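You operate a simulated robot arm through the tools that you are given. There is no shell and no other tool. Be economical: measure what you need, move in short steps, check, and stop when the job is done.

Carry out the task below with a simulated robot arm. There is one attempt and no reset: what you move stays moved.

## Task
Clamp the blue spool, deburr it, then seat the go plug in its bore.
Fine: use the deburr block and put it down on the black mat. What is to be rubbed or washed off counts as gone when no trace of it is left.

It is judged by the outcome, as a careful person would: the job done as asked, and still so three seconds after it is handed in. It fails if anything else is knocked over, pushed out of place, dropped, spilled or broken.

## Robot
A 7-joint arm with a two-finger parallel gripper, fixed in place. Base frame: the origin is at the foot of the arm, x ahead of it, y to its left, z up. Lengths are in m, angles in rad, forces in N, time in s.
With the tool pointing down near the work surface it reaches from about 0.24 to 0.68 m from the base axis. Its first joint turns from -1.152 to 1.152 rad. Payload 2.4 kg.
Tool frame: the origin (TCP) lies between the finger pads and is the grasp point; the fingertips stand 0.03 m ahead of it; z points along the fingers, y is the line along which they close. The gripper opens to 0.094 m. The fingers are 0.028 m wide and 0.01 m thick; the gripper's body (0.05 by 0.096 m) begins 0.055 m behind the TCP.
Orientation is told as [roll, pitch, yaw] about the base's x, y, z axes, in that order, counted from this pose: with the fingers straight down and closing along the base's y, the tool's x points along the base's -x, its y along +y and its z along -z.

## Interface
- The arm moves only by the tool servo_tool. Its argument "targets" is a list of rows, each a list of 7 numbers: the turn, a rotation vector about the tool's x, y, z in rad, then the shift along the tool's x, y, z in m, then the closure, from 0 (fully open) to 1 (shut). In form: [[rx, ry, rz, x, y, z, jaw], ...]. A call has 1 to 20 rows; each row is the pose to reach, as a shift and turn from the pose commanded when the call began, along the tool's axes at that moment. Rows are played at 5 a second. More than 0.05 m and 0.15 rad between two rows, or a gripper value outside its range, and nothing of the call is played. Where a pose cannot be reached the arm comes as near as it can. A force on the tool above 70 N (or 10 N above the force at the start of the call, whichever is more), or a blocked arm, ends the call early, and 0.2 s more pass. Each finger travels about 0.153 m/s and halts on what it meets, pressing with about 22 N; the grip force reading is that of the motor and also rises with nothing between the fingers. The clock runs only during rows and for 0.2 s after the last one: add rows that repeat a pose to give the fingers time. The reply holds the time, the measured pose of the TCP, the force on the tool along the base axes, the opening and the grip force, in the units named above and with some noise, with the torque about the TCP (base axes, N m) and any sound that the robot's microphone picked up.
- Cameras (640 x 400 px; columns grow to the right, rows downward): "scene" is fixed at [0.0505, 0.485, 1.443]; the picture's right is [-0.61, -0.79, 0.00], its down [-0.46, 0.36, -0.81] and it looks along [0.64, -0.50, -0.58] (base axes); focal length 262 px, centre (320, 200). "wrist" rides on the gripper at [0.076, 0.014, -0.102] in the tool frame; the picture's right is [-0.18, 0.98, 0.00], its down [-0.75, -0.14, -0.64] and it looks along [-0.63, -0.12, 0.77] (tool axes); focal length 243 px, centre (320, 200). There is no depth. A picture from a camera that has moved, and an enlarged one, comes with that camera's place and axes in the base frame and with its lens.
- get_image(camera): a new picture of that camera. It takes no simulated time.
- enlarge(camera, box): a new picture of the part [left, top, right, bottom] of that camera's present view, enlarged. It takes no simulated time.
- job_done(): hands the job in; it is judged then, once.

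Go step by step. Nothing tells you positions but the pictures and the camera data: compare them with the known pose of the tool, close in by small moves and look again before you grip or let go. The budget is 120 turns and 68 pictures, counting those below and the enlarged ones. Unless the task says otherwise, let go and move clear before handing in, and close with one line.

The tools are called after ">>>" as name(argument=value, ...) on one line, values as JSON. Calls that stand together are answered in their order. servo_tool: Moves the arm, as the interface text tells. Its arguments: {"type":"object","properties":{"targets":{"type":"array","items":{"type":"array","items":{"type":"number"}}}},"required":["targets"]} The other tools are called the same way: get_image (camera) takes a picture; enlarge (camera, box) takes an enlarged picture of a part of a camera's view; job_done () hands the job in.

At the start:

```text
time_s: 0.0
eef_pos: [0.3474, 0.0348, 1.2892]
orientation: [0.0, -0.001, 0.0]
ft_force: [-0.6, 0.4, 0.6]
ft_torque: [0.03, 0.0, 0.03]
opening: 0.094
finger_force: 0.0
```

scene: 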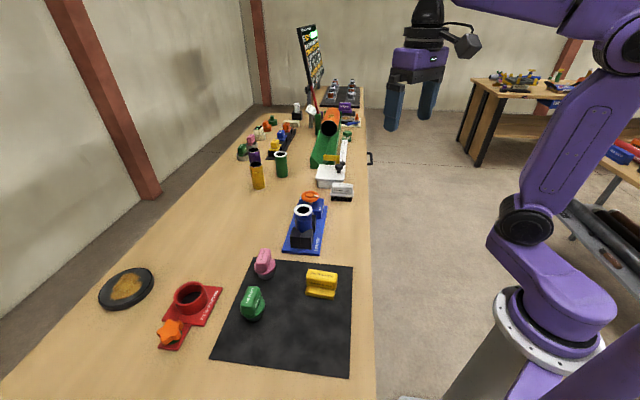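
wrist: 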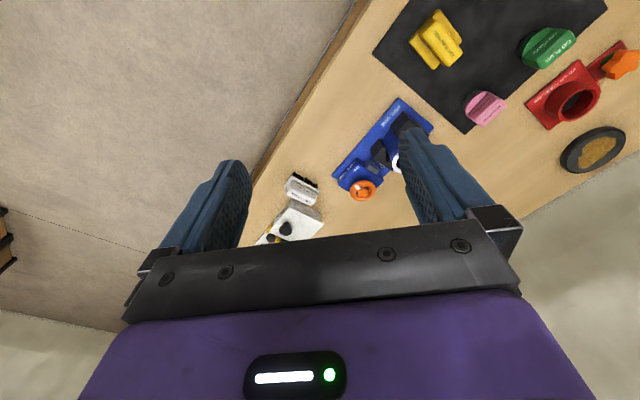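

I see a bench with a blue vise holding a spool-like item, a black mat with blocks and plugs on it, and other clutter. I'll take enlarged views to identify each thing.

>>> enlarge(camera="scene", box=[200, 180, 380, 380])

>>> enlarge(camera="scene", box=[230, 80, 380, 200])

>>> enlarge(camera="wrist", box=[320, 0, 640, 210])

```text
2.00 times, centred on (290, 280) of scene
camera zoom: at [0.0505, 0.485, 1.443], right [-0.61, -0.79, 0.0], down [-0.46, 0.36, -0.81], along [0.64, -0.5, -0.58], focal length 523 px, centre (380, 40)
```

zoom: 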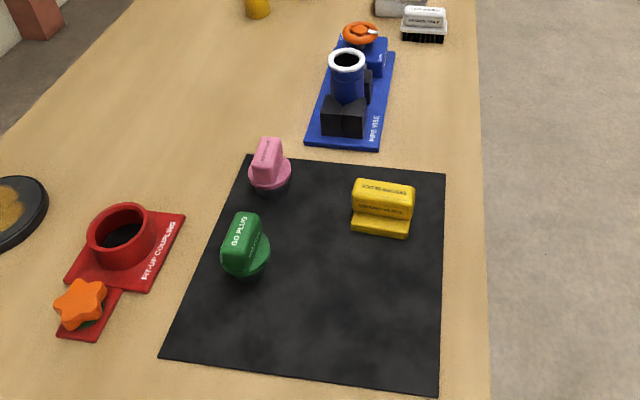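

```text
3.33 times, centred on (305, 140) of scene
camera zoom: at [0.0505, 0.485, 1.443], right [-0.61, -0.79, 0.0], down [-0.46, 0.36, -0.81], along [0.64, -0.5, -0.58], focal length 872 px, centre (370, 400)
```

zoom: 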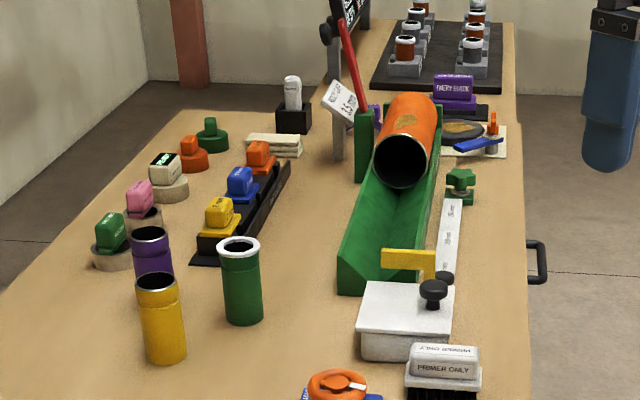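

```text
1.90 times, centred on (480, 105) of wrist
camera zoom: at [0.272, 0.0505, 1.3925], right [0.18, 0.98, 0.0], down [0.75, -0.14, 0.64], along [0.63, -0.12, -0.77], focal length 462 px, centre (15, 381)
```

zoom: 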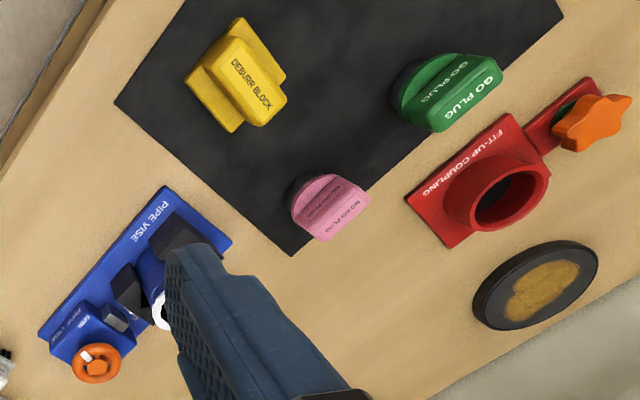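

The spool stands in the blue pipe vise at about (0.55, 0.16), top at z≈0.975; the bench is at z≈0.88. Next I enlarge the vise and the display board for details.

>>> enlarge(camera="scene", box=[275, 180, 345, 255])

>>> enlarge(camera="scene", box=[290, 20, 340, 90])

>>> enlarge(camera="wrist", box=[320, 90, 450, 210])

```text
5.33 times, centred on (310, 218) of scene
camera zoom: at [0.0505, 0.485, 1.443], right [-0.61, -0.79, 0.0], down [-0.46, 0.36, -0.81], along [0.64, -0.5, -0.58], focal length 1395 px, centre (373, 107)
```

zoom: 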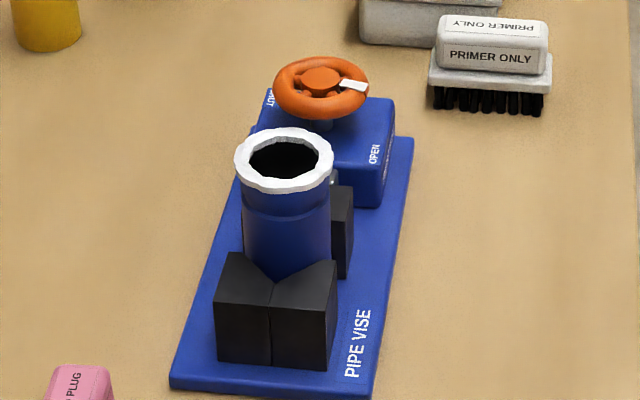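

```text
5.71 times, centred on (315, 55) of scene
camera zoom: at [0.0505, 0.485, 1.443], right [-0.61, -0.79, 0.0], down [-0.46, 0.36, -0.81], along [0.64, -0.5, -0.58], focal length 1495 px, centre (349, 1029)
```

zoom: 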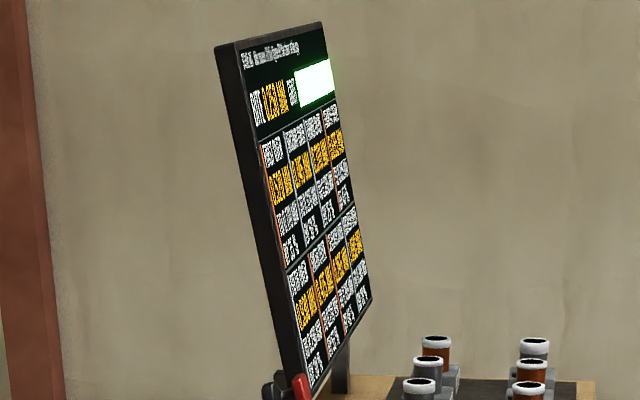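

```text
3.33 times, centred on (385, 150) of wrist
camera zoom: at [0.272, 0.0505, 1.3925], right [0.18, 0.98, 0.0], down [0.75, -0.14, 0.64], along [0.63, -0.12, -0.77], focal length 809 px, centre (103, 367)
```

zoom: 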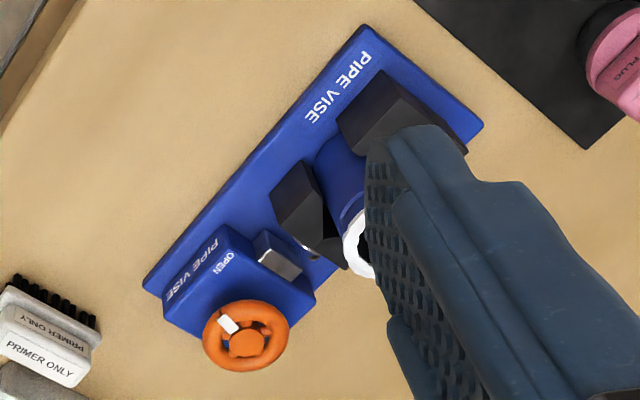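

The vise has an orange handwheel on a vertical axis (~(0.617, 0.083, 0.96)), its white pointer now at OPEN; it must go to SHUT. I move above the vise for a close look.

>>> servo_tool(targets=[[0, 0, 0, -0.03, 0.01, 0.025, 0], [0, 0, 0, -0.065, 0.02, 0.05, 0], [0, 0, 0, -0.1, 0.03, 0.08, 0], [0, 0, 0, -0.135, 0.04, 0.11, 0], [0, 0, 0, -0.17, 0.05, 0.14, 0], [0, 0, 0, -0.2, 0.06, 0.16, 0], [0, 0, 0, -0.213, 0.065, 0.169, 0], [0, 0, 0, -0.213, 0.065, 0.169, 0]])

>>> get_image(camera="wrist")

```text
time_s: 1.8
eef_pos: [0.5625, 0.0999, 1.1208]
orientation: [0.0, 0.0, 0.0]
ft_force: [-0.1, 0.5, -0.4]
ft_torque: [0.0, -0.03, 0.0]
opening: 0.0941
finger_force: 0.0
```

```text
59 pictures are left
camera wrist: at [0.4862, 0.1157, 1.2227], right [0.18, 0.98, 0.0], down [0.75, -0.14, 0.64], along [0.63, -0.12, -0.77], focal length 243 px, centre (320, 200)
```

wrist: 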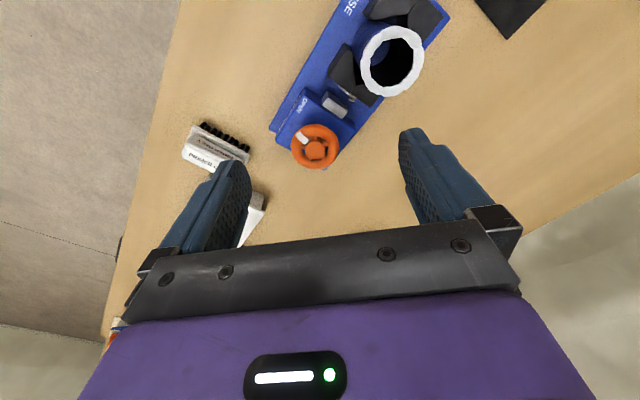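

The wheel is at about (0.612, 0.086, 0.968) and the spool's rim at (0.538, 0.165, 0.99). I enlarge for the labels.

>>> enlarge(camera="wrist", box=[250, 0, 450, 180])

```text
2.22 times, centred on (350, 90) of wrist
camera zoom: at [0.4862, 0.1157, 1.2227], right [0.18, 0.98, 0.0], down [0.75, -0.14, 0.64], along [0.63, -0.12, -0.77], focal length 539 px, centre (253, 444)
```

zoom: 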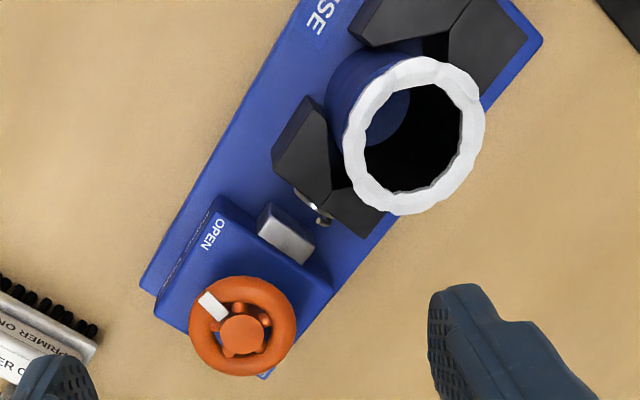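

I go above the wheel, pre-turning the gripper by +1.2 rad yaw so that I can then turn the wheel a long way.

>>> servo_tool(targets=[[0, 0, -0.13, -0.01, -0.002, 0.01, 0.1], [0, 0, -0.26, -0.02, -0.004, 0.02, 0.2], [0, 0, -0.39, -0.03, -0.006, 0.03, 0.2], [0, 0, -0.52, -0.04, -0.008, 0.04, 0.2], [0, 0, -0.65, -0.0495, -0.01, 0.05, 0.2], [0, 0, -0.78, -0.0495, -0.012, 0.06, 0.2], [0, 0, -0.91, -0.0495, -0.014, 0.07, 0.2], [0, 0, -1.04, -0.0495, -0.014, 0.07, 0.2], [0, 0, -1.17, -0.0495, -0.014, 0.07, 0.2], [0, 0, -1.2, -0.0495, -0.014, 0.07, 0.2], [0, 0, -1.2, -0.0495, -0.014, 0.07, 0.2]])

>>> get_image(camera="wrist")

>>> enlarge(camera="scene", box=[260, 150, 370, 250])

```text
time_s: 4.2
eef_pos: [0.6112, 0.0871, 1.0515]
orientation: [0.002, -0.001, 1.202]
ft_force: [-0.6, -0.4, -0.5]
ft_torque: [-0.02, -0.01, 0.0]
opening: 0.0753
finger_force: 0.1
```

```text
57 pictures are left
camera wrist: at [0.57, 0.0213, 1.1534], right [-0.85, 0.53, 0.0], down [0.4, 0.65, 0.64], along [0.34, 0.55, -0.77], focal length 243 px, centre (320, 200)
```

wrist: 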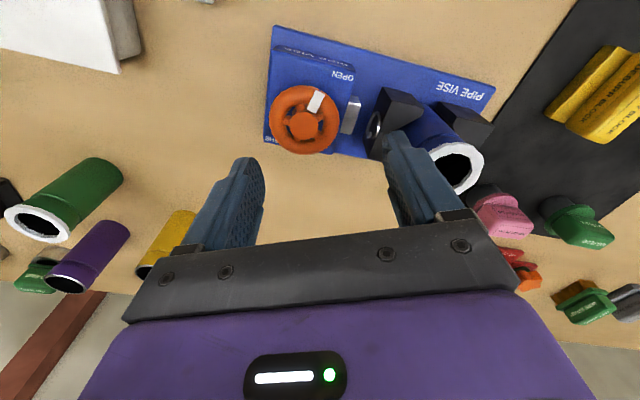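

```text
4.00 times, centred on (315, 200) of scene
camera zoom: at [0.0505, 0.485, 1.443], right [-0.61, -0.79, 0.0], down [-0.46, 0.36, -0.81], along [0.64, -0.5, -0.58], focal length 1046 px, centre (340, 200)
```

zoom: 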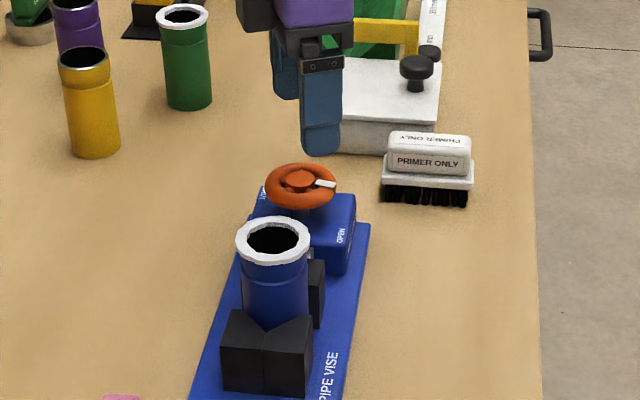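

The wheel's centre refines to (0.620, 0.080, 0.957). I shift and descend partway, then check.

>>> servo_tool(targets=[[0, 0, 0, 0.003, -0.0087, 0.0, 0.2], [0, 0, 0, 0.003, -0.0087, 0.03, 0.2], [0, 0, 0, 0.003, -0.0087, 0.055, 0.2], [0, 0, 0, 0.003, -0.0087, 0.055, 0.2]])

>>> get_image(camera="wrist")

>>> enlarge(camera="scene", box=[270, 160, 350, 240])

```text
time_s: 5.2
eef_pos: [0.6175, 0.0805, 0.9967]
orientation: [0.0, -0.002, 1.199]
ft_force: [0.2, 0.1, 0.5]
ft_torque: [0.04, 0.0, -0.03]
opening: 0.0749
finger_force: 0.1
```

```text
55 pictures are left
camera wrist: at [0.5769, 0.0152, 1.0985], right [-0.85, 0.53, 0.0], down [0.4, 0.65, 0.64], along [0.34, 0.55, -0.77], focal length 243 px, centre (320, 200)
```

wrist: 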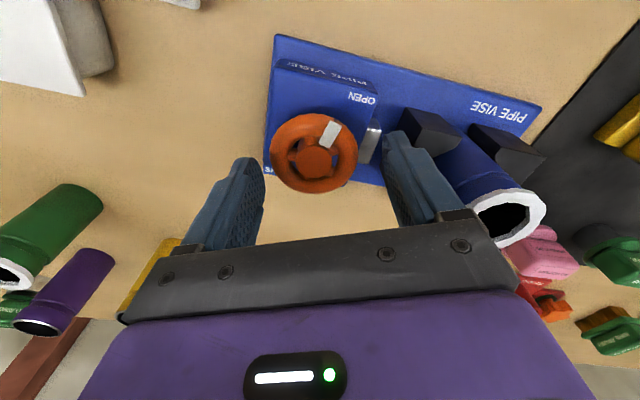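

```text
5.00 times, centred on (310, 200) of scene
camera zoom: at [0.0505, 0.485, 1.443], right [-0.61, -0.79, 0.0], down [-0.46, 0.36, -0.81], along [0.64, -0.5, -0.58], focal length 1308 px, centre (370, 200)
```

zoom: 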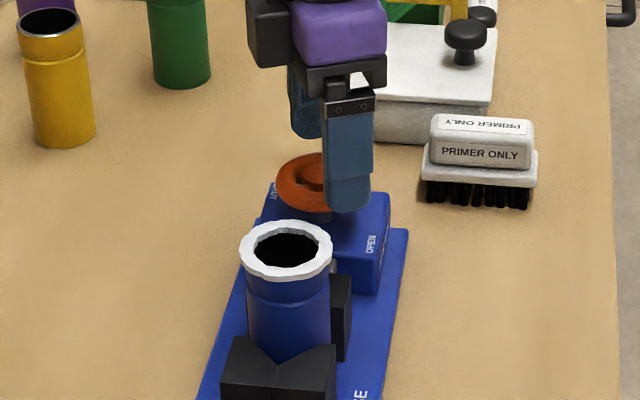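

Aligned within 4 mm. I correct, descend 2 cm and close on the wheel.

>>> servo_tool(targets=[[0, 0, 0, 0.0, -0.004, 0.0, 0.2], [0, 0, 0, 0.0, -0.004, 0.01, 0.2], [0, 0, 0, 0.0, -0.004, 0.02, 0.2], [0, 0, 0, 0.0, -0.004, 0.02, 0.3], [0, 0, 0, 0.0, -0.004, 0.02, 0.5], [0, 0, 0, 0.0, -0.004, 0.02, 0.6], [0, 0, 0, 0.0, -0.004, 0.02, 0.6]])

>>> enlarge(camera="scene", box=[270, 160, 350, 240])

```text
time_s: 6.8
eef_pos: [0.6215, 0.0783, 0.9766]
orientation: [-0.001, 0.0, 1.198]
ft_force: [11.3, -0.8, -9.3]
ft_torque: [-0.04, -0.78, 0.06]
opening: 0.0591
finger_force: 44.9
```

```text
5.00 times, centred on (310, 200) of scene
camera zoom: at [0.051, 0.485, 1.443], right [-0.61, -0.79, 0.0], down [-0.46, 0.36, -0.81], along [0.64, -0.5, -0.58], focal length 1308 px, centre (370, 200)
```

zoom: 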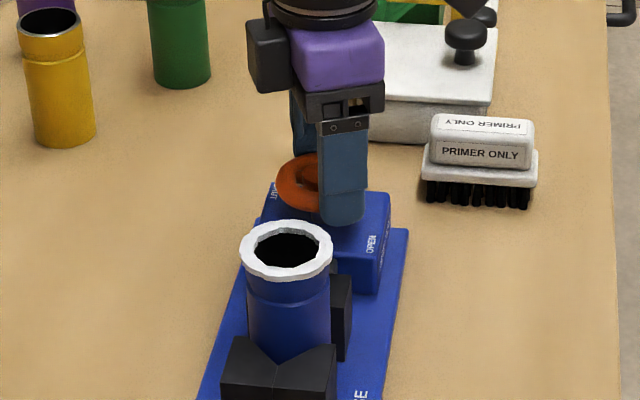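

Gripped (59 mm wheel). I try a small clockwise turn and watch the torque.

>>> servo_tool(targets=[[0, 0, 0.0, 0.0, -0.002, 0.0, 0.65], [0, 0, 0.1, 0.0, -0.002, 0.0, 0.65], [0, 0, 0.2, 0.0, -0.002, 0.0, 0.65], [0, 0, 0.3, 0.0, -0.002, 0.0, 0.65], [0, 0, 0.3, 0.0, -0.002, 0.0, 0.65]])

>>> enlarge(camera="wrist", box=[220, 20, 540, 220])

```text
time_s: 8.0
eef_pos: [0.6212, 0.0785, 0.9757]
orientation: [0.004, 0.004, 0.899]
ft_force: [-17.0, 2.2, 6.5]
ft_torque: [0.58, 0.77, 0.04]
opening: 0.0592
finger_force: 45.1
```

```text
2.00 times, centred on (380, 120) of wrist
camera zoom: at [0.5635, 0.0292, 1.0789], right [-0.65, 0.76, 0.0], down [0.58, 0.5, 0.64], along [0.48, 0.42, -0.77], focal length 485 px, centre (200, 360)
```

zoom: 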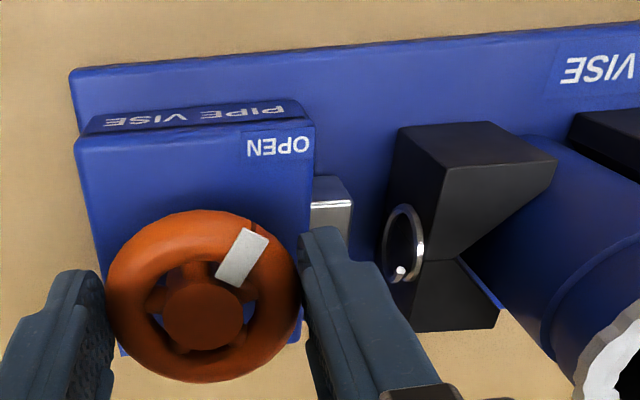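

The wheel turns freely with the gripper, pointer moving off OPEN. I recenter slightly and continue clockwise.

>>> servo_tool(targets=[[0, 0, 0.0, 0.0007, 0.0009, 0.0, 0.65], [0, 0, 0.12, 0.0007, 0.0009, 0.0, 0.65], [0, 0, 0.24, 0.0007, 0.0009, 0.0, 0.65], [0, 0, 0.36, 0.0007, 0.0009, 0.0, 0.65], [0, 0, 0.48, 0.0007, 0.0009, 0.0, 0.65], [0, 0, 0.6, 0.0007, 0.0009, 0.0, 0.65], [0, 0, 0.72, 0.0007, 0.0009, 0.0, 0.65], [0, 0, 0.84, 0.0007, 0.0009, 0.0, 0.65], [0, 0, 0.96, 0.0007, 0.0009, 0.0, 0.65], [0, 0, 0.96, 0.0007, 0.0009, 0.0, 0.65]])

>>> enlarge(camera="wrist", box=[220, 20, 540, 220])

```text
time_s: 10.2
eef_pos: [0.6218, 0.083, 0.9761]
orientation: [0.005, -0.001, -0.057]
ft_force: [-8.5, 20.1, 0.0]
ft_torque: [0.38, 1.08, 0.22]
opening: 0.0582
finger_force: 44.6
```

```text
2.00 times, centred on (380, 120) of wrist
camera zoom: at [0.5467, 0.102, 1.0785], right [0.24, 0.97, 0.0], down [0.74, -0.19, 0.64], along [0.62, -0.15, -0.77], focal length 485 px, centre (200, 360)
```

zoom: 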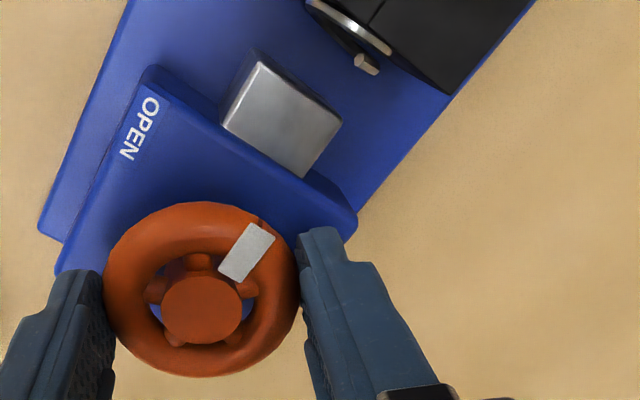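

The jaw is advancing toward the spool. I recenter the grip and keep turning.

>>> servo_tool(targets=[[0, 0, 0.0, 0.0005, 0.003, 0.0, 0.65], [0, 0, 0.12, 0.0005, 0.003, 0.0, 0.65], [0, 0, 0.24, 0.0005, 0.003, 0.0, 0.65], [0, 0, 0.36, 0.0005, 0.003, 0.0, 0.65], [0, 0, 0.48, 0.0005, 0.003, 0.0, 0.65], [0, 0, 0.6, 0.0005, 0.003, 0.0, 0.65], [0, 0, 0.6, 0.0005, 0.003, 0.0, 0.65]])

>>> enlarge(camera="wrist", box=[220, 20, 540, 220])

```text
time_s: 11.8
eef_pos: [0.622, 0.0832, 0.9757]
orientation: [0.001, -0.002, -0.659]
ft_force: [7.0, 18.1, -6.1]
ft_torque: [0.11, -0.33, 0.16]
opening: 0.0582
finger_force: 44.9
```

```text
2.00 times, centred on (380, 120) of wrist
camera zoom: at [0.5708, 0.1427, 1.0785], right [0.75, 0.66, 0.0], down [0.51, -0.57, 0.64], along [0.43, -0.48, -0.77], focal length 485 px, centre (200, 360)
```

zoom: 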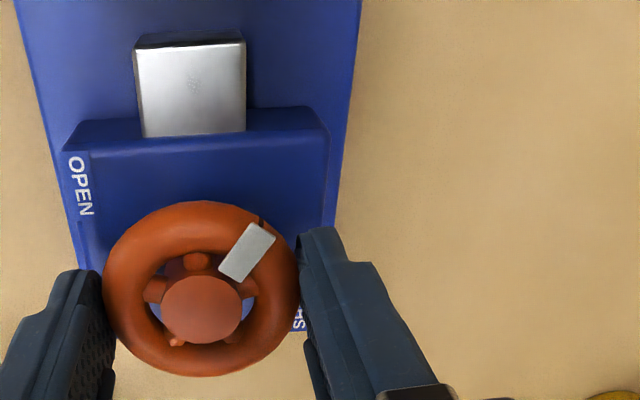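

Still turning freely; the SHUT label is visible further on. Continue.

>>> servo_tool(targets=[[0, 0, 0.0, 0.0005, 0.0015, 0.0, 0.65], [0, 0, 0.12, 0.0005, 0.0015, 0.0, 0.65], [0, 0, 0.24, 0.0005, 0.0015, 0.0, 0.65], [0, 0, 0.36, 0.0005, 0.0015, 0.0, 0.65], [0, 0, 0.48, 0.0005, 0.0015, 0.0, 0.65], [0, 0, 0.6, 0.0005, 0.0015, 0.0, 0.65], [0, 0, 0.72, 0.0005, 0.0015, 0.0, 0.65], [0, 0, 0.72, 0.0005, 0.0015, 0.0, 0.65]])

>>> enlarge(camera="wrist", box=[220, 20, 540, 220])

>>> enlarge(camera="scene", box=[270, 160, 350, 260])

```text
time_s: 13.6
eef_pos: [0.6238, 0.0848, 0.9757]
orientation: [0.003, 0.001, -1.38]
ft_force: [18.3, 17.3, -2.4]
ft_torque: [-0.02, -0.05, 0.24]
opening: 0.058
finger_force: 45.0
```

```text
2.00 times, centred on (380, 120) of wrist
camera zoom: at [0.623, 0.1626, 1.0785], right [1.0, 0.0, 0.01], down [0.0, -0.77, 0.64], along [0.01, -0.64, -0.77], focal length 485 px, centre (200, 360)
```

zoom: 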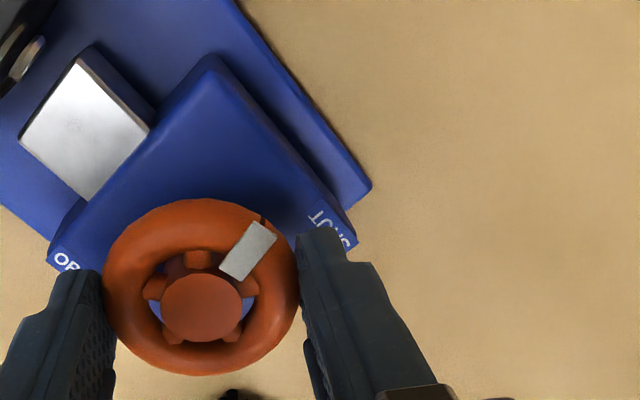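

```text
4.00 times, centred on (310, 210) of scene
camera zoom: at [0.0511, 0.4855, 1.4428], right [-0.61, -0.79, 0.0], down [-0.46, 0.36, -0.81], along [0.64, -0.5, -0.58], focal length 1046 px, centre (360, 160)
```

zoom: 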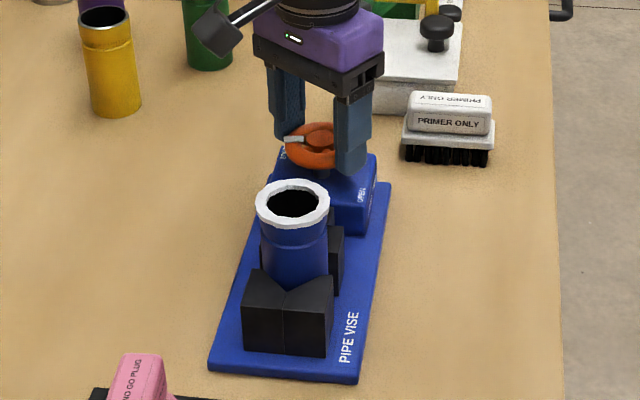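

Pointer nears SHUT (148° turned). Continue in small steps until it stops.

>>> servo_tool(targets=[[0, 0, 0.0, -0.001, 0.001, 0.0, 0.7], [0, 0, 0.1, -0.001, 0.001, 0.0, 0.7], [0, 0, 0.2, -0.001, 0.001, 0.0, 0.7], [0, 0, 0.3, -0.001, 0.001, 0.0, 0.7], [0, 0, 0.4, -0.001, 0.001, 0.0, 0.7], [0, 0, 0.5, -0.001, 0.001, 0.0, 0.7], [0, 0, 0.5, -0.001, 0.001, 0.0, 0.7]])

>>> enlarge(camera="wrist", box=[220, 20, 540, 220])

```text
time_s: 15.2
eef_pos: [0.6251, 0.0839, 0.9772]
orientation: [0.004, 0.002, -1.88]
ft_force: [20.0, 18.3, 2.5]
ft_torque: [-0.08, 0.16, 0.19]
opening: 0.058
finger_force: 45.1
```

```text
2.00 times, centred on (380, 120) of wrist
camera zoom: at [0.6609, 0.153, 1.0788], right [0.88, -0.47, 0.0], down [-0.37, -0.68, 0.64], along [-0.3, -0.56, -0.77], focal length 485 px, centre (200, 360)
```

zoom: 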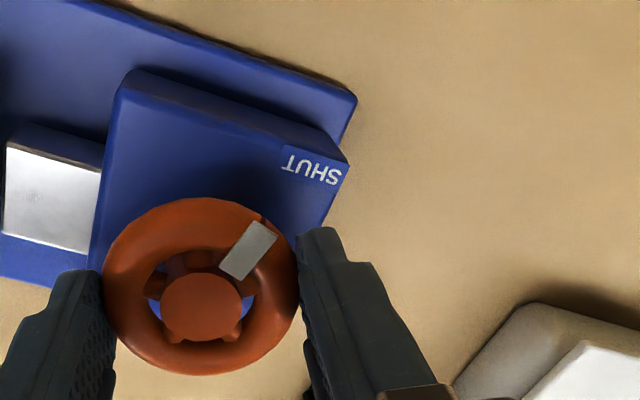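

Pointer is about at SHUT; I turn a little further to find the end stop.

>>> servo_tool(targets=[[0, 0, 0.1, 0, 0, 0.0, 0.7], [0, 0, 0.2, 0, 0, 0.0, 0.7], [0, 0, 0.3, 0, 0, 0.0, 0.7], [0, 0, 0.3, 0, 0, 0.0, 0.7]])

>>> enlarge(camera="wrist", box=[220, 20, 540, 220])

```text
time_s: 16.2
eef_pos: [0.6251, 0.0836, 0.977]
orientation: [0.003, 0.003, -2.178]
ft_force: [18.5, 17.9, 1.9]
ft_torque: [0.33, -0.3, 0.79]
opening: 0.0577
finger_force: 45.4
```

```text
2.00 times, centred on (380, 120) of wrist
camera zoom: at [0.6795, 0.1388, 1.0789], right [0.7, -0.71, 0.0], down [-0.55, -0.54, 0.64], along [-0.45, -0.45, -0.77], focal length 485 px, centre (200, 360)
```

zoom: 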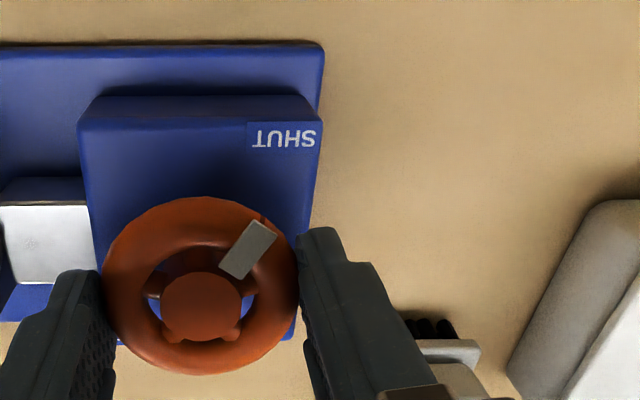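

Torque is rising (0.79 Nm) — the jaw has met the spool. A bit more to tighten.

>>> servo_tool(targets=[[0, 0, 0.08, 0, 0, 0.0, 0.75], [0, 0, 0.16, 0, 0, 0.0, 0.75], [0, 0, 0.24, 0, 0, 0.0, 0.75], [0, 0, 0.24, 0, 0, 0.0, 0.75]])

>>> enlarge(camera="wrist", box=[220, 20, 540, 220])

>>> enlarge(camera="scene", box=[270, 160, 350, 260])

```text
time_s: 17.2
eef_pos: [0.6213, 0.081, 0.9759]
orientation: [-0.003, -0.01, -2.422]
ft_force: [-16.0, 2.1, 9.1]
ft_torque: [-0.58, 0.63, 0.81]
opening: 0.0595
finger_force: 45.3
```

```text
2.00 times, centred on (380, 120) of wrist
camera zoom: at [0.6887, 0.1205, 1.0769], right [0.51, -0.86, 0.0], down [-0.65, -0.39, 0.65], along [-0.56, -0.33, -0.76], focal length 485 px, centre (200, 360)
```

zoom: 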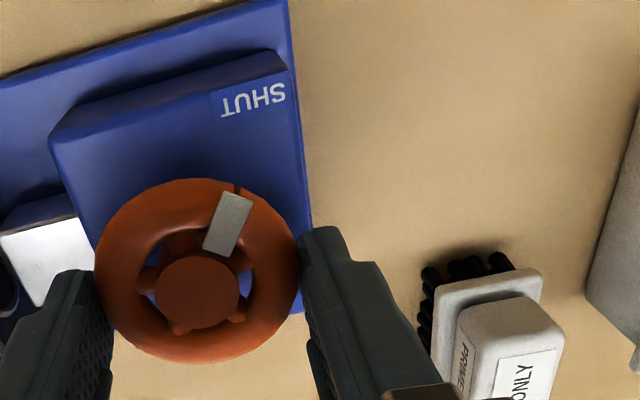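

```text
4.00 times, centred on (310, 210) of scene
camera zoom: at [0.0499, 0.485, 1.443], right [-0.61, -0.79, 0.0], down [-0.46, 0.36, -0.81], along [0.64, -0.5, -0.58], focal length 1046 px, centre (360, 160)
```

zoom: 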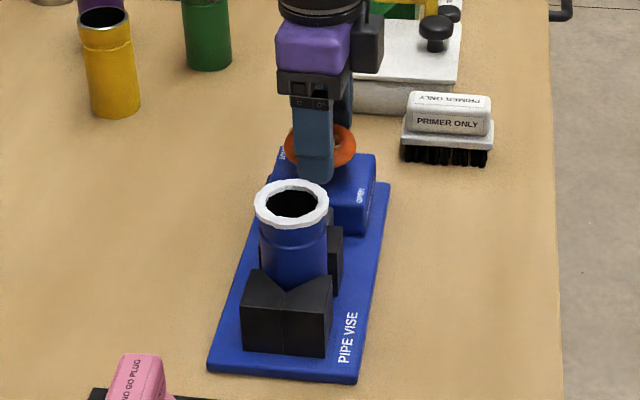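

The grip slipped at the end stop, pointer at SHUT: clamped. I release and lift, and unwind the wrist on the way to the deburr block.

>>> servo_tool(targets=[[0, 0, 0, 0, 0, 0, 0.2], [0, 0, 0, 0, 0, 0, 0.15], [0, 0, 0, 0, 0, 0, 0.15], [0, 0, 0, 0, 0, -0.04, 0.15], [0, 0, 0, 0, 0, -0.08, 0.1], [0, 0, 0, 0, 0, -0.12, 0.0], [0, 0, -0.14, 0, 0, -0.15, 0.0], [0, 0, -0.28, 0, 0, -0.15, 0.0], [0, 0, -0.42, 0, 0, -0.15, 0.0], [0, 0, -0.56, 0, 0, -0.15, 0.0], [0, 0, -0.7, 0, 0, -0.15, 0.0], [0, 0, -0.84, 0, 0, -0.15, 0.0], [0, 0, -0.98, 0, 0, -0.15, 0.0], [0, 0, -1.12, 0, 0, -0.15, 0.0], [0, 0, -1.26, 0, 0, -0.15, 0.0], [0, 0, -1.4, 0, 0, -0.15, 0.0], [0, 0, -1.54, 0, 0, -0.15, 0.0], [0, 0, -1.57, 0, 0, -0.15, 0.0]])

>>> get_image(camera="scene")

```text
time_s: 21.0
eef_pos: [0.6231, 0.0821, 1.1265]
orientation: [0.0, -0.001, -0.848]
ft_force: [0.2, 0.1, 0.7]
ft_torque: [-0.03, 0.0, -0.02]
opening: 0.0941
finger_force: 0.0
```

```text
43 pictures are left
```

scene: 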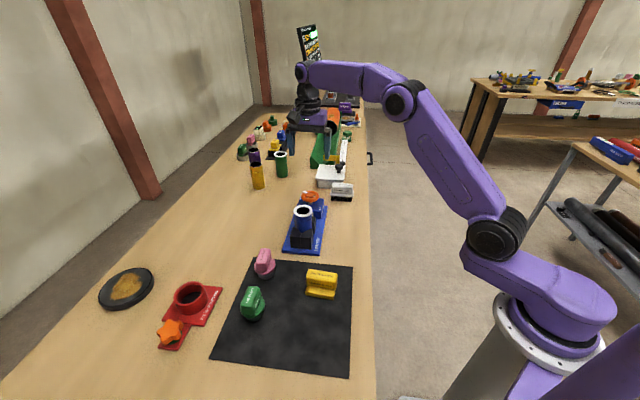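

The vise is unmoved and shut. Now I move over the deburr block (~(0.36, 0.23)) to look at it closely.

>>> servo_tool(targets=[[0, 0, -0.14, 0.028, -0.01, 0, 0], [0, 0, -0.28, 0.056, -0.02, 0, 0], [0, 0, -0.42, 0.084, -0.03, 0, 0], [0, 0, -0.56, 0.112, -0.04, 0, 0], [0, 0, -0.7, 0.14, -0.05, 0.005, 0], [0, 0, -0.84, 0.168, -0.06, 0.01, 0], [0, 0, -0.98, 0.196, -0.07, 0.02, 0], [0, 0, -1.12, 0.224, -0.08, 0.03, 0], [0, 0, -1.26, 0.252, -0.09, 0.04, 0], [0, 0, -1.4, 0.275, -0.097, 0.04, 0], [0, 0, -1.54, 0.285, -0.0995, 0.04, 0], [0, 0, -1.55, 0.285, -0.0995, 0.04, 0]])

>>> get_image(camera="wrist")

>>> enlarge(camera="scene", box=[220, 200, 360, 320])

```text
time_s: 23.6
eef_pos: [0.3604, 0.2311, 1.0859]
orientation: [0.0, -0.001, 0.702]
ft_force: [0.2, -0.5, -0.4]
ft_torque: [-0.01, -0.01, -0.01]
opening: 0.094
finger_force: 0.1
```

```text
42 pictures are left
camera wrist: at [0.2932, 0.1931, 1.1888], right [-0.49, 0.87, 0.0], down [0.67, 0.38, 0.64], along [0.56, 0.32, -0.77], focal length 243 px, centre (320, 200)
```

wrist: 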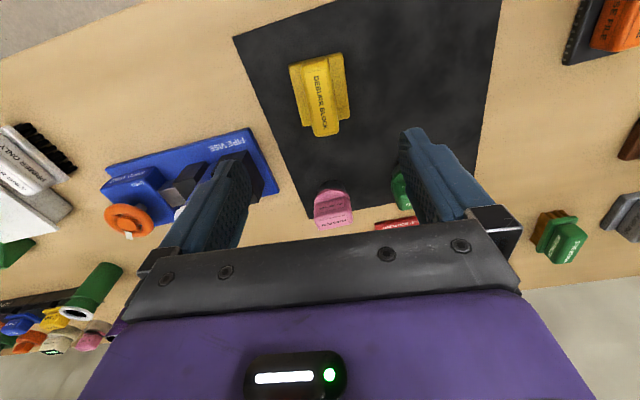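

```text
3.33 times, centred on (290, 260) of scene
camera zoom: at [0.0505, 0.485, 1.443], right [-0.61, -0.79, 0.0], down [-0.46, 0.36, -0.81], along [0.64, -0.5, -0.58], focal length 872 px, centre (420, 0)
```

zoom: 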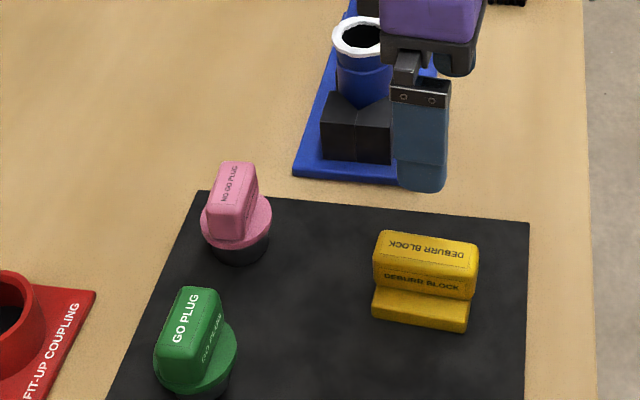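

The block's handle lies along my present yaw (0.70), centre ≈(0.364, 0.232), top ≈0.935. I descend to z≈0.95 with open fingers and check.

>>> servo_tool(targets=[[0, 0, 0, -0.0034, -0.0016, 0.04, 0], [0, 0, 0, -0.0034, -0.0016, 0.08, 0], [0, 0, 0, -0.0034, -0.0016, 0.11, 0], [0, 0, 0, -0.0034, -0.0016, 0.132, 0], [0, 0, 0, -0.0034, -0.0016, 0.132, 0]])

>>> get_image(camera="wrist")

>>> enlarge(camera="scene", box=[270, 230, 370, 310])

```text
time_s: 24.8
eef_pos: [0.3638, 0.232, 0.9535]
orientation: [-0.002, 0.0, 0.698]
ft_force: [-0.8, 0.9, -0.4]
ft_torque: [0.03, -0.02, -0.02]
opening: 0.094
finger_force: 0.2
```

```text
40 pictures are left
camera wrist: at [0.297, 0.1945, 1.056], right [-0.49, 0.87, 0.0], down [0.67, 0.38, 0.64], along [0.56, 0.32, -0.77], focal length 243 px, centre (320, 200)
```

wrist: 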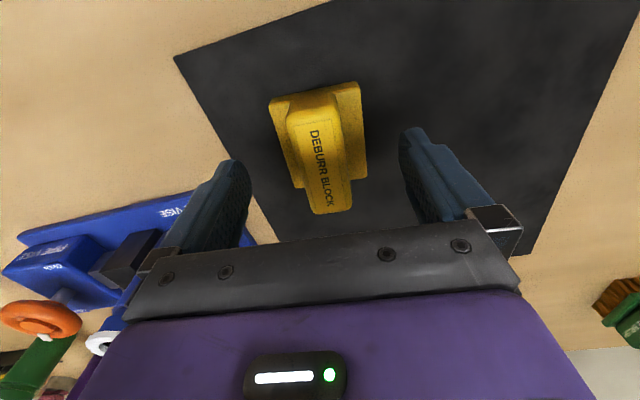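

```text
5.00 times, centred on (320, 270) of scene
camera zoom: at [0.0505, 0.485, 1.443], right [-0.61, -0.79, 0.0], down [-0.46, 0.36, -0.81], along [0.64, -0.5, -0.58], focal length 1308 px, centre (320, -150)
```

zoom: 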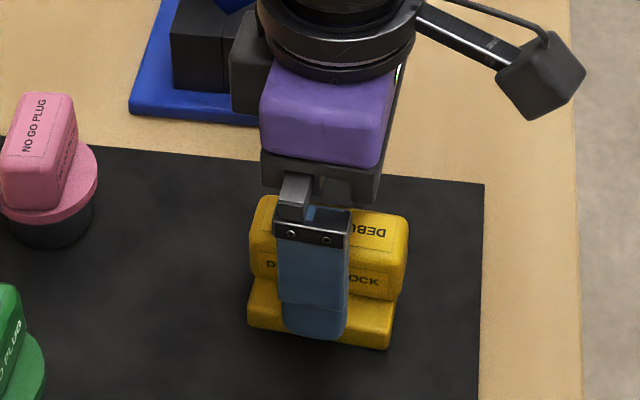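

The block's centre is ~8 mm toward me along its length. I shift, descend 12 mm and close.

>>> servo_tool(targets=[[0, 0, 0, 0.008, 0.003, 0, 0], [0, 0, 0, 0.008, 0.003, 0.012, 0], [0, 0, 0, 0.008, 0.003, 0.012, 0.4], [0, 0, 0, 0.008, 0.003, 0.012, 0.7], [0, 0, 0, 0.008, 0.003, 0.012, 0.9], [0, 0, 0, 0.008, 0.003, 0.012, 0.9]])

>>> get_image(camera="wrist")

```text
time_s: 26.2
eef_pos: [0.3568, 0.2304, 0.9427]
orientation: [0.0, -0.001, 0.701]
ft_force: [-0.1, 0.6, 0.8]
ft_torque: [-0.02, -0.03, 0.02]
opening: 0.0295
finger_force: 22.3
```

```text
38 pictures are left
camera wrist: at [0.2892, 0.1912, 1.0442], right [-0.49, 0.87, 0.0], down [0.67, 0.38, 0.64], along [0.56, 0.32, -0.77], focal length 243 px, centre (320, 200)
```

wrist: 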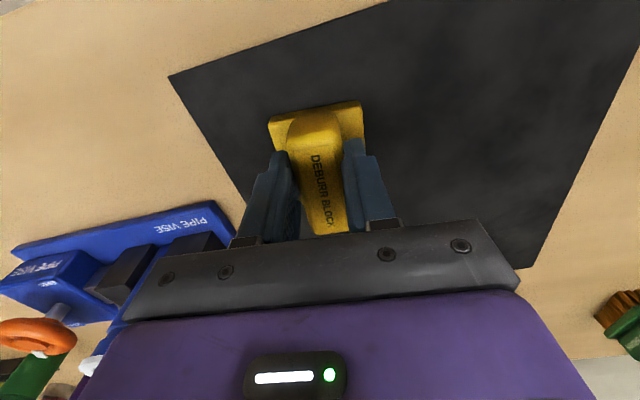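

Gripped firmly (29.5 mm). I lift it and carry it above the spool rim (≈(0.534, 0.168), rim top ≈0.99).

>>> servo_tool(targets=[[0, 0, 0, 0, 0, -0.03, 0.9], [0, 0, 0, 0, 0, -0.07, 0.9], [0, 0, 0, 0, 0, -0.11, 0.9], [0, 0, 0, 0, 0, -0.15, 0.9], [0, 0, 0, -0.019, -0.0323, -0.16, 0.9], [0, 0, 0, -0.0382, -0.0646, -0.16, 0.9], [0, 0, 0, -0.0573, -0.0969, -0.16, 0.9], [0, 0, 0, -0.0764, -0.1292, -0.16, 0.9], [0, 0, 0, -0.0954, -0.1614, -0.16, 0.9], [0, 0, 0, -0.0954, -0.1614, -0.16, 0.9]])

>>> enlarge(camera="scene", box=[260, 150, 360, 250])

>>> get_image(camera="wrist")

```text
time_s: 28.4
eef_pos: [0.5334, 0.1666, 1.1019]
orientation: [-0.002, 0.002, 0.701]
ft_force: [0.0, 0.3, -2.1]
ft_torque: [0.01, -0.03, 0.0]
opening: 0.0297
finger_force: 21.9
```

```text
4.00 times, centred on (310, 200) of scene
camera zoom: at [0.0506, 0.485, 1.443], right [-0.61, -0.79, 0.0], down [-0.46, 0.36, -0.81], along [0.64, -0.5, -0.58], focal length 1046 px, centre (360, 200)
```

zoom: 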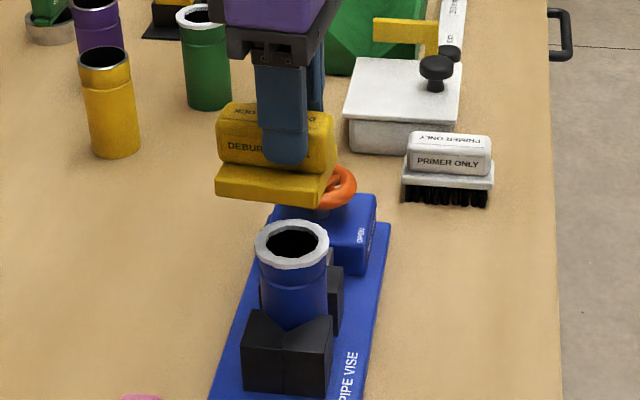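

```text
36 pictures are left
camera wrist: at [0.4665, 0.1291, 1.2047], right [-0.49, 0.87, 0.0], down [0.67, 0.38, 0.64], along [0.56, 0.32, -0.77], focal length 243 px, centre (320, 200)
```

wrist: 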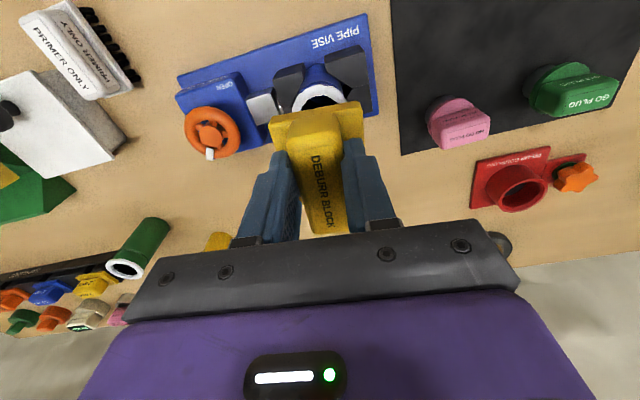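

The block is above the rim, well centred. I lower to just above the contact height.

>>> servo_tool(targets=[[0, 0, 0, -0.0028, 0, 0.015, 0.9], [0, 0, 0, -0.0028, 0, 0.03, 0.9], [0, 0, 0, -0.0028, 0, 0.042, 0.9], [0, 0, 0, -0.0028, 0, 0.049, 0.9], [0, 0, 0, -0.0028, 0, 0.051, 0.9], [0, 0, 0, -0.0028, 0, 0.051, 0.9]])

>>> enlarge(camera="scene", box=[260, 170, 340, 250])

```text
time_s: 29.8
eef_pos: [0.5346, 0.1675, 1.0508]
orientation: [-0.001, 0.001, 0.699]
ft_force: [0.0, 0.5, -1.1]
ft_torque: [-0.01, 0.03, -0.02]
opening: 0.0293
finger_force: 22.0
```

```text
5.00 times, centred on (300, 210) of scene
camera zoom: at [0.0505, 0.485, 1.443], right [-0.61, -0.79, 0.0], down [-0.46, 0.36, -0.81], along [0.64, -0.5, -0.58], focal length 1308 px, centre (420, 150)
```

zoom: 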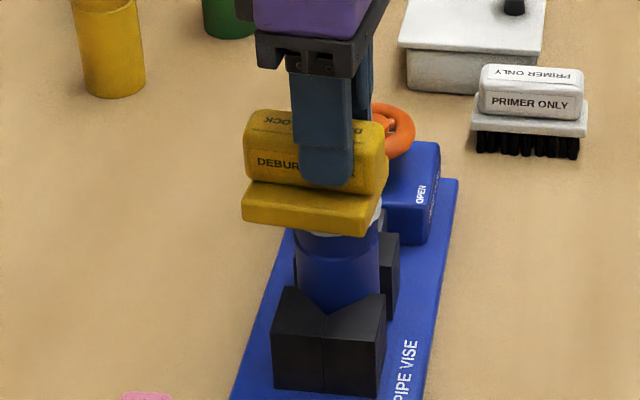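

The block overhangs ~13 mm to one side, so I'll shift along its length to centre, then lower in 1–2 mm steps to contact.

>>> servo_tool(targets=[[0, 0, 0, 0.012, 0, 0.0, 0.9], [0, 0, 0, 0.012, 0, 0.002, 0.9], [0, 0, 0, 0.012, 0, 0.003, 0.9], [0, 0, 0, 0.012, 0, 0.003, 0.9]])

```text
time_s: 30.8
eef_pos: [0.5262, 0.1605, 1.0494]
orientation: [-0.001, -0.005, 0.699]
ft_force: [0.2, 1.0, 16.9]
ft_torque: [0.03, -0.09, 0.0]
opening: 0.0294
finger_force: 22.3
```

Contact at 17 N. I rub in circles with that pressure.

>>> servo_tool(targets=[[0, 0, 0, 0.006, 0, 0, 0.9], [0, 0, 0, 0.012, 0, 0, 0.9], [0, 0, 0, 0.0085, 0.0085, 0, 0.9], [0, 0, 0, 0, 0.012, 0, 0.9], [0, 0, 0, -0.0085, 0.0085, 0, 0.9], [0, 0, 0, -0.012, 0, 0, 0.9], [0, 0, 0, -0.0085, -0.0085, 0, 0.9], [0, 0, 0, 0, -0.012, 0, 0.9], [0, 0, 0, 0.0085, -0.0085, 0, 0.9], [0, 0, 0, 0.012, 0, 0, 0.9], [0, 0, 0, 0.0085, 0.0085, 0, 0.9], [0, 0, 0, 0, 0.012, 0, 0.9], [0, 0, 0, -0.0085, 0.0085, 0, 0.9], [0, 0, 0, -0.012, 0, 0, 0.9], [0, 0, 0, -0.0085, -0.0085, 0, 0.9], [0, 0, 0, 0, -0.012, 0, 0.9], [0, 0, 0, 0.0085, -0.0085, 0, 0.9], [0, 0, 0, 0.006, 0, 0, 0.9], [0, 0, 0, 0, 0, 0, 0.9]])

>>> enlarge(camera="scene", box=[260, 170, 340, 250])

```text
time_s: 34.8
eef_pos: [0.5265, 0.1597, 1.0478]
orientation: [0.001, 0.001, 0.702]
ft_force: [-0.1, -0.8, -1.5]
ft_torque: [0.0, 0.01, 0.0]
opening: 0.0292
finger_force: 21.9
```

```text
5.00 times, centred on (300, 210) of scene
camera zoom: at [0.0505, 0.485, 1.443], right [-0.61, -0.79, 0.0], down [-0.46, 0.36, -0.81], along [0.64, -0.5, -0.58], focal length 1308 px, centre (420, 150)
```

zoom: 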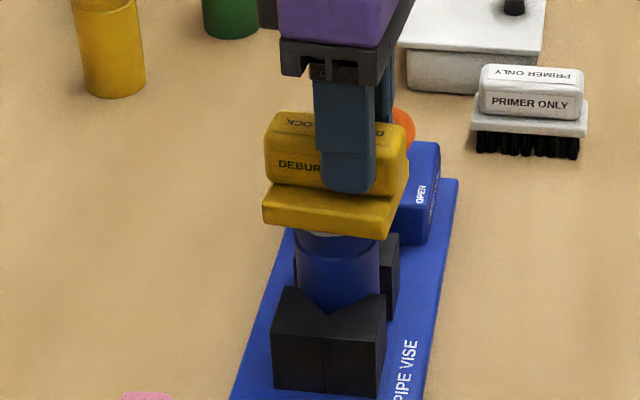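

The contact force vanished — burr height is being worn. I press 2 mm deeper and check the force.

>>> servo_tool(targets=[[0, 0, 0, 0, 0, 0.001, 0.9], [0, 0, 0, 0, 0, 0.002, 0.9], [0, 0, 0, 0, 0, 0.002, 0.9]])

```text
time_s: 35.6
eef_pos: [0.5263, 0.1608, 1.0477]
orientation: [-0.002, -0.004, 0.7]
ft_force: [-3.1, -0.1, 15.2]
ft_torque: [-0.1, 0.19, -0.03]
opening: 0.0297
finger_force: 22.4
```

>>> servo_tool(targets=[[0, 0, 0, 0.006, 0, 0, 0.9], [0, 0, 0, 0.012, 0, 0, 0.9], [0, 0, 0, 0.0085, 0.0085, 0, 0.9], [0, 0, 0, 0, 0.012, 0, 0.9], [0, 0, 0, -0.0085, 0.0085, 0, 0.9], [0, 0, 0, -0.012, 0, 0, 0.9], [0, 0, 0, -0.0085, -0.0085, 0, 0.9], [0, 0, 0, 0, -0.012, 0, 0.9], [0, 0, 0, 0.0085, -0.0085, 0, 0.9], [0, 0, 0, 0.012, 0, 0, 0.9], [0, 0, 0, 0.0085, 0.0085, 0, 0.9], [0, 0, 0, 0, 0.012, 0, 0.9], [0, 0, 0, -0.0085, 0.0085, 0, 0.9], [0, 0, 0, -0.012, 0, 0, 0.9], [0, 0, 0, -0.0085, -0.0085, 0, 0.9], [0, 0, 0, 0, -0.012, 0, 0.9], [0, 0, 0, 0.0085, -0.0085, 0, 0.9], [0, 0, 0, 0.006, 0, 0, 0.9], [0, 0, 0, 0, 0, 0, 0.9]])

>>> servo_tool(targets=[[0, 0, 0, 0, 0, -0.02, 0.9], [0, 0, 0, 0, 0, -0.05, 0.9], [0, 0, 0, 0.03, 0.0, -0.06, 0.9], [0, 0, 0, 0.06, 0.02, -0.06, 0.9], [0, 0, 0, 0.06, 0.02, -0.06, 0.9]])

>>> enlarge(camera="scene", box=[270, 180, 340, 250])

```text
time_s: 39.6
eef_pos: [0.526, 0.1596, 1.046]
orientation: [-0.002, 0.001, 0.698]
ft_force: [-6.8, -10.6, 29.6]
ft_torque: [0.11, -0.37, -0.11]
opening: 0.0296
finger_force: 22.4
```

```text
time_s: 40.8
eef_pos: [0.4672, 0.1378, 1.1064]
orientation: [-0.001, 0.001, 0.699]
ft_force: [0.4, 0.8, -0.8]
ft_torque: [0.02, 0.05, 0.01]
opening: 0.0293
finger_force: 22.3
```

```text
5.71 times, centred on (305, 215) of scene
camera zoom: at [0.0505, 0.485, 1.443], right [-0.61, -0.79, 0.0], down [-0.46, 0.36, -0.81], along [0.64, -0.5, -0.58], focal length 1495 px, centre (406, 114)
```

zoom: 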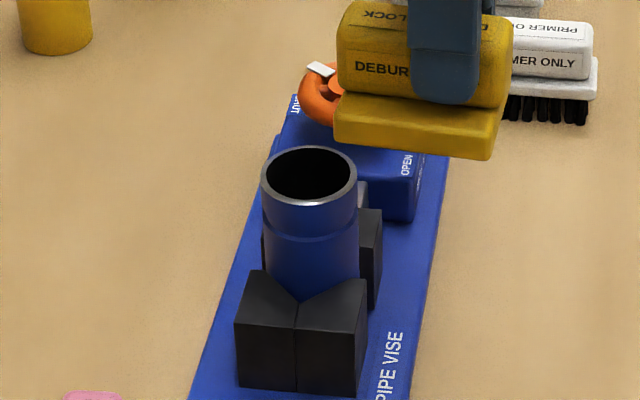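

The burr ring looks gone from this side. I check it from the wrist camera before putting the block down.

>>> enlarge(camera="wrist", box=[140, 40, 440, 240])

```text
2.00 times, centred on (290, 140) of wrist
camera zoom: at [0.3996, 0.1, 1.208], right [-0.49, 0.87, 0.0], down [0.67, 0.38, 0.64], along [0.56, 0.32, -0.77], focal length 485 px, centre (380, 320)
```

zoom: 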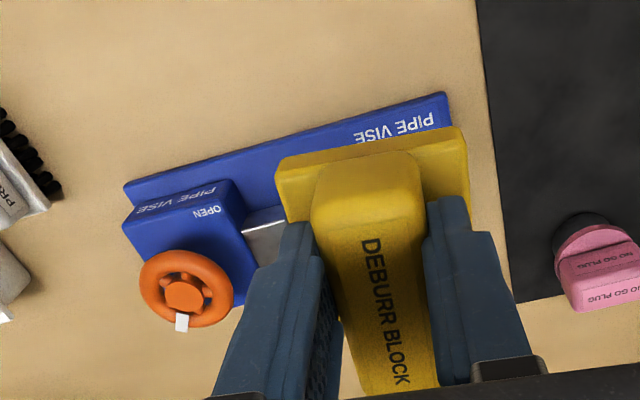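

Occluded; I view it again on the way to the mat.

>>> servo_tool(targets=[[0, 0, 0, -0.002, 0.03, -0.01, 0.9], [0, 0, 0, -0.004, 0.06, -0.014, 0.9], [0, 0, 0, -0.006, 0.09, -0.014, 0.9], [0, 0, 0, -0.008, 0.12, -0.014, 0.9], [0, 0, 0, -0.008, 0.12, -0.014, 0.9]])

>>> enlarge(camera="wrist", box=[140, 90, 340, 240])

```text
time_s: 42.0
eef_pos: [0.3961, 0.234, 1.1209]
orientation: [0.0, 0.0, 0.699]
ft_force: [-0.6, -0.7, -1.5]
ft_torque: [-0.02, 0.02, -0.04]
opening: 0.0295
finger_force: 21.7
```

```text
2.67 times, centred on (240, 165) of wrist
camera zoom: at [0.3285, 0.1974, 1.2231], right [-0.49, 0.87, 0.0], down [0.67, 0.38, 0.64], along [0.56, 0.32, -0.77], focal length 647 px, centre (533, 293)
```

zoom: 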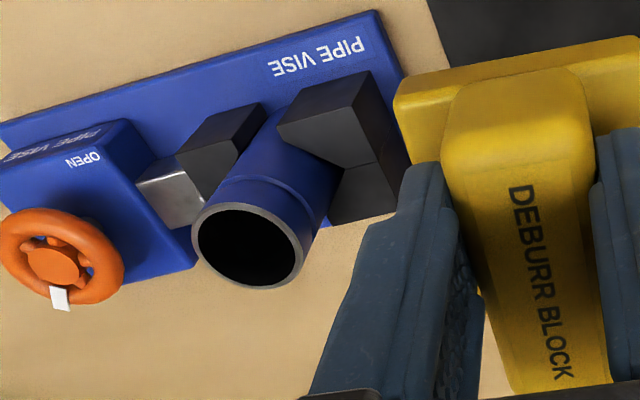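

The rim is bare metal all round. I put the block back in its original place on the mat.

>>> servo_tool(targets=[[0, 0, 0, 0.015, 0.011, 0.03, 0.9], [0, 0, 0, 0.0323, 0.0224, 0.07, 0.9], [0, 0, 0, 0.0323, 0.0224, 0.11, 0.9], [0, 0, 0, 0.0323, 0.0224, 0.15, 0.9], [0, 0, 0, 0.0323, 0.0224, 0.17, 0.9], [0, 0, 0, 0.0323, 0.0224, 0.176, 0.9], [0, 0, 0, 0.0323, 0.0224, 0.178, 0.9], [0, 0, 0, 0.0323, 0.0224, 0.178, 0.9]])

```text
time_s: 43.8
eef_pos: [0.3574, 0.2302, 0.942]
orientation: [0.0, 0.001, 0.701]
ft_force: [0.3, 0.1, -1.9]
ft_torque: [-0.01, -0.02, 0.0]
opening: 0.0292
finger_force: 22.0
```

Not yet touching; I lower further in small steps.

>>> servo_tool(targets=[[0, 0, 0, 0, 0, 0.001, 0.9], [0, 0, 0, 0, 0, 0.0015, 0.9], [0, 0, 0, 0, 0, 0.0015, 0.9]])

```text
time_s: 44.6
eef_pos: [0.3577, 0.2314, 0.9401]
orientation: [0.0, 0.001, 0.698]
ft_force: [0.0, -0.4, -2.7]
ft_torque: [-0.01, 0.01, 0.01]
opening: 0.0294
finger_force: 21.7
```

>>> servo_tool(targets=[[0, 0, 0, 0, 0, 0.001, 0.9], [0, 0, 0, 0, 0, 0.0015, 0.9], [0, 0, 0, 0, 0, 0.0015, 0.9]])

>>> enlarge(camera="scene", box=[270, 230, 370, 310])

```text
time_s: 45.4
eef_pos: [0.3576, 0.2301, 0.9398]
orientation: [-0.001, -0.001, 0.701]
ft_force: [0.5, 0.1, -1.5]
ft_torque: [0.0, 0.02, -0.02]
opening: 0.0297
finger_force: 22.1
```

```text
5.00 times, centred on (320, 270) of scene
camera zoom: at [0.0505, 0.485, 1.443], right [-0.61, -0.79, 0.0], down [-0.46, 0.36, -0.81], along [0.64, -0.5, -0.58], focal length 1308 px, centre (320, -150)
```

zoom: 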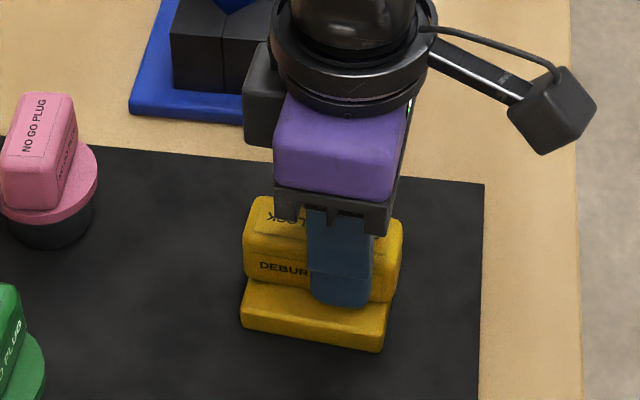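

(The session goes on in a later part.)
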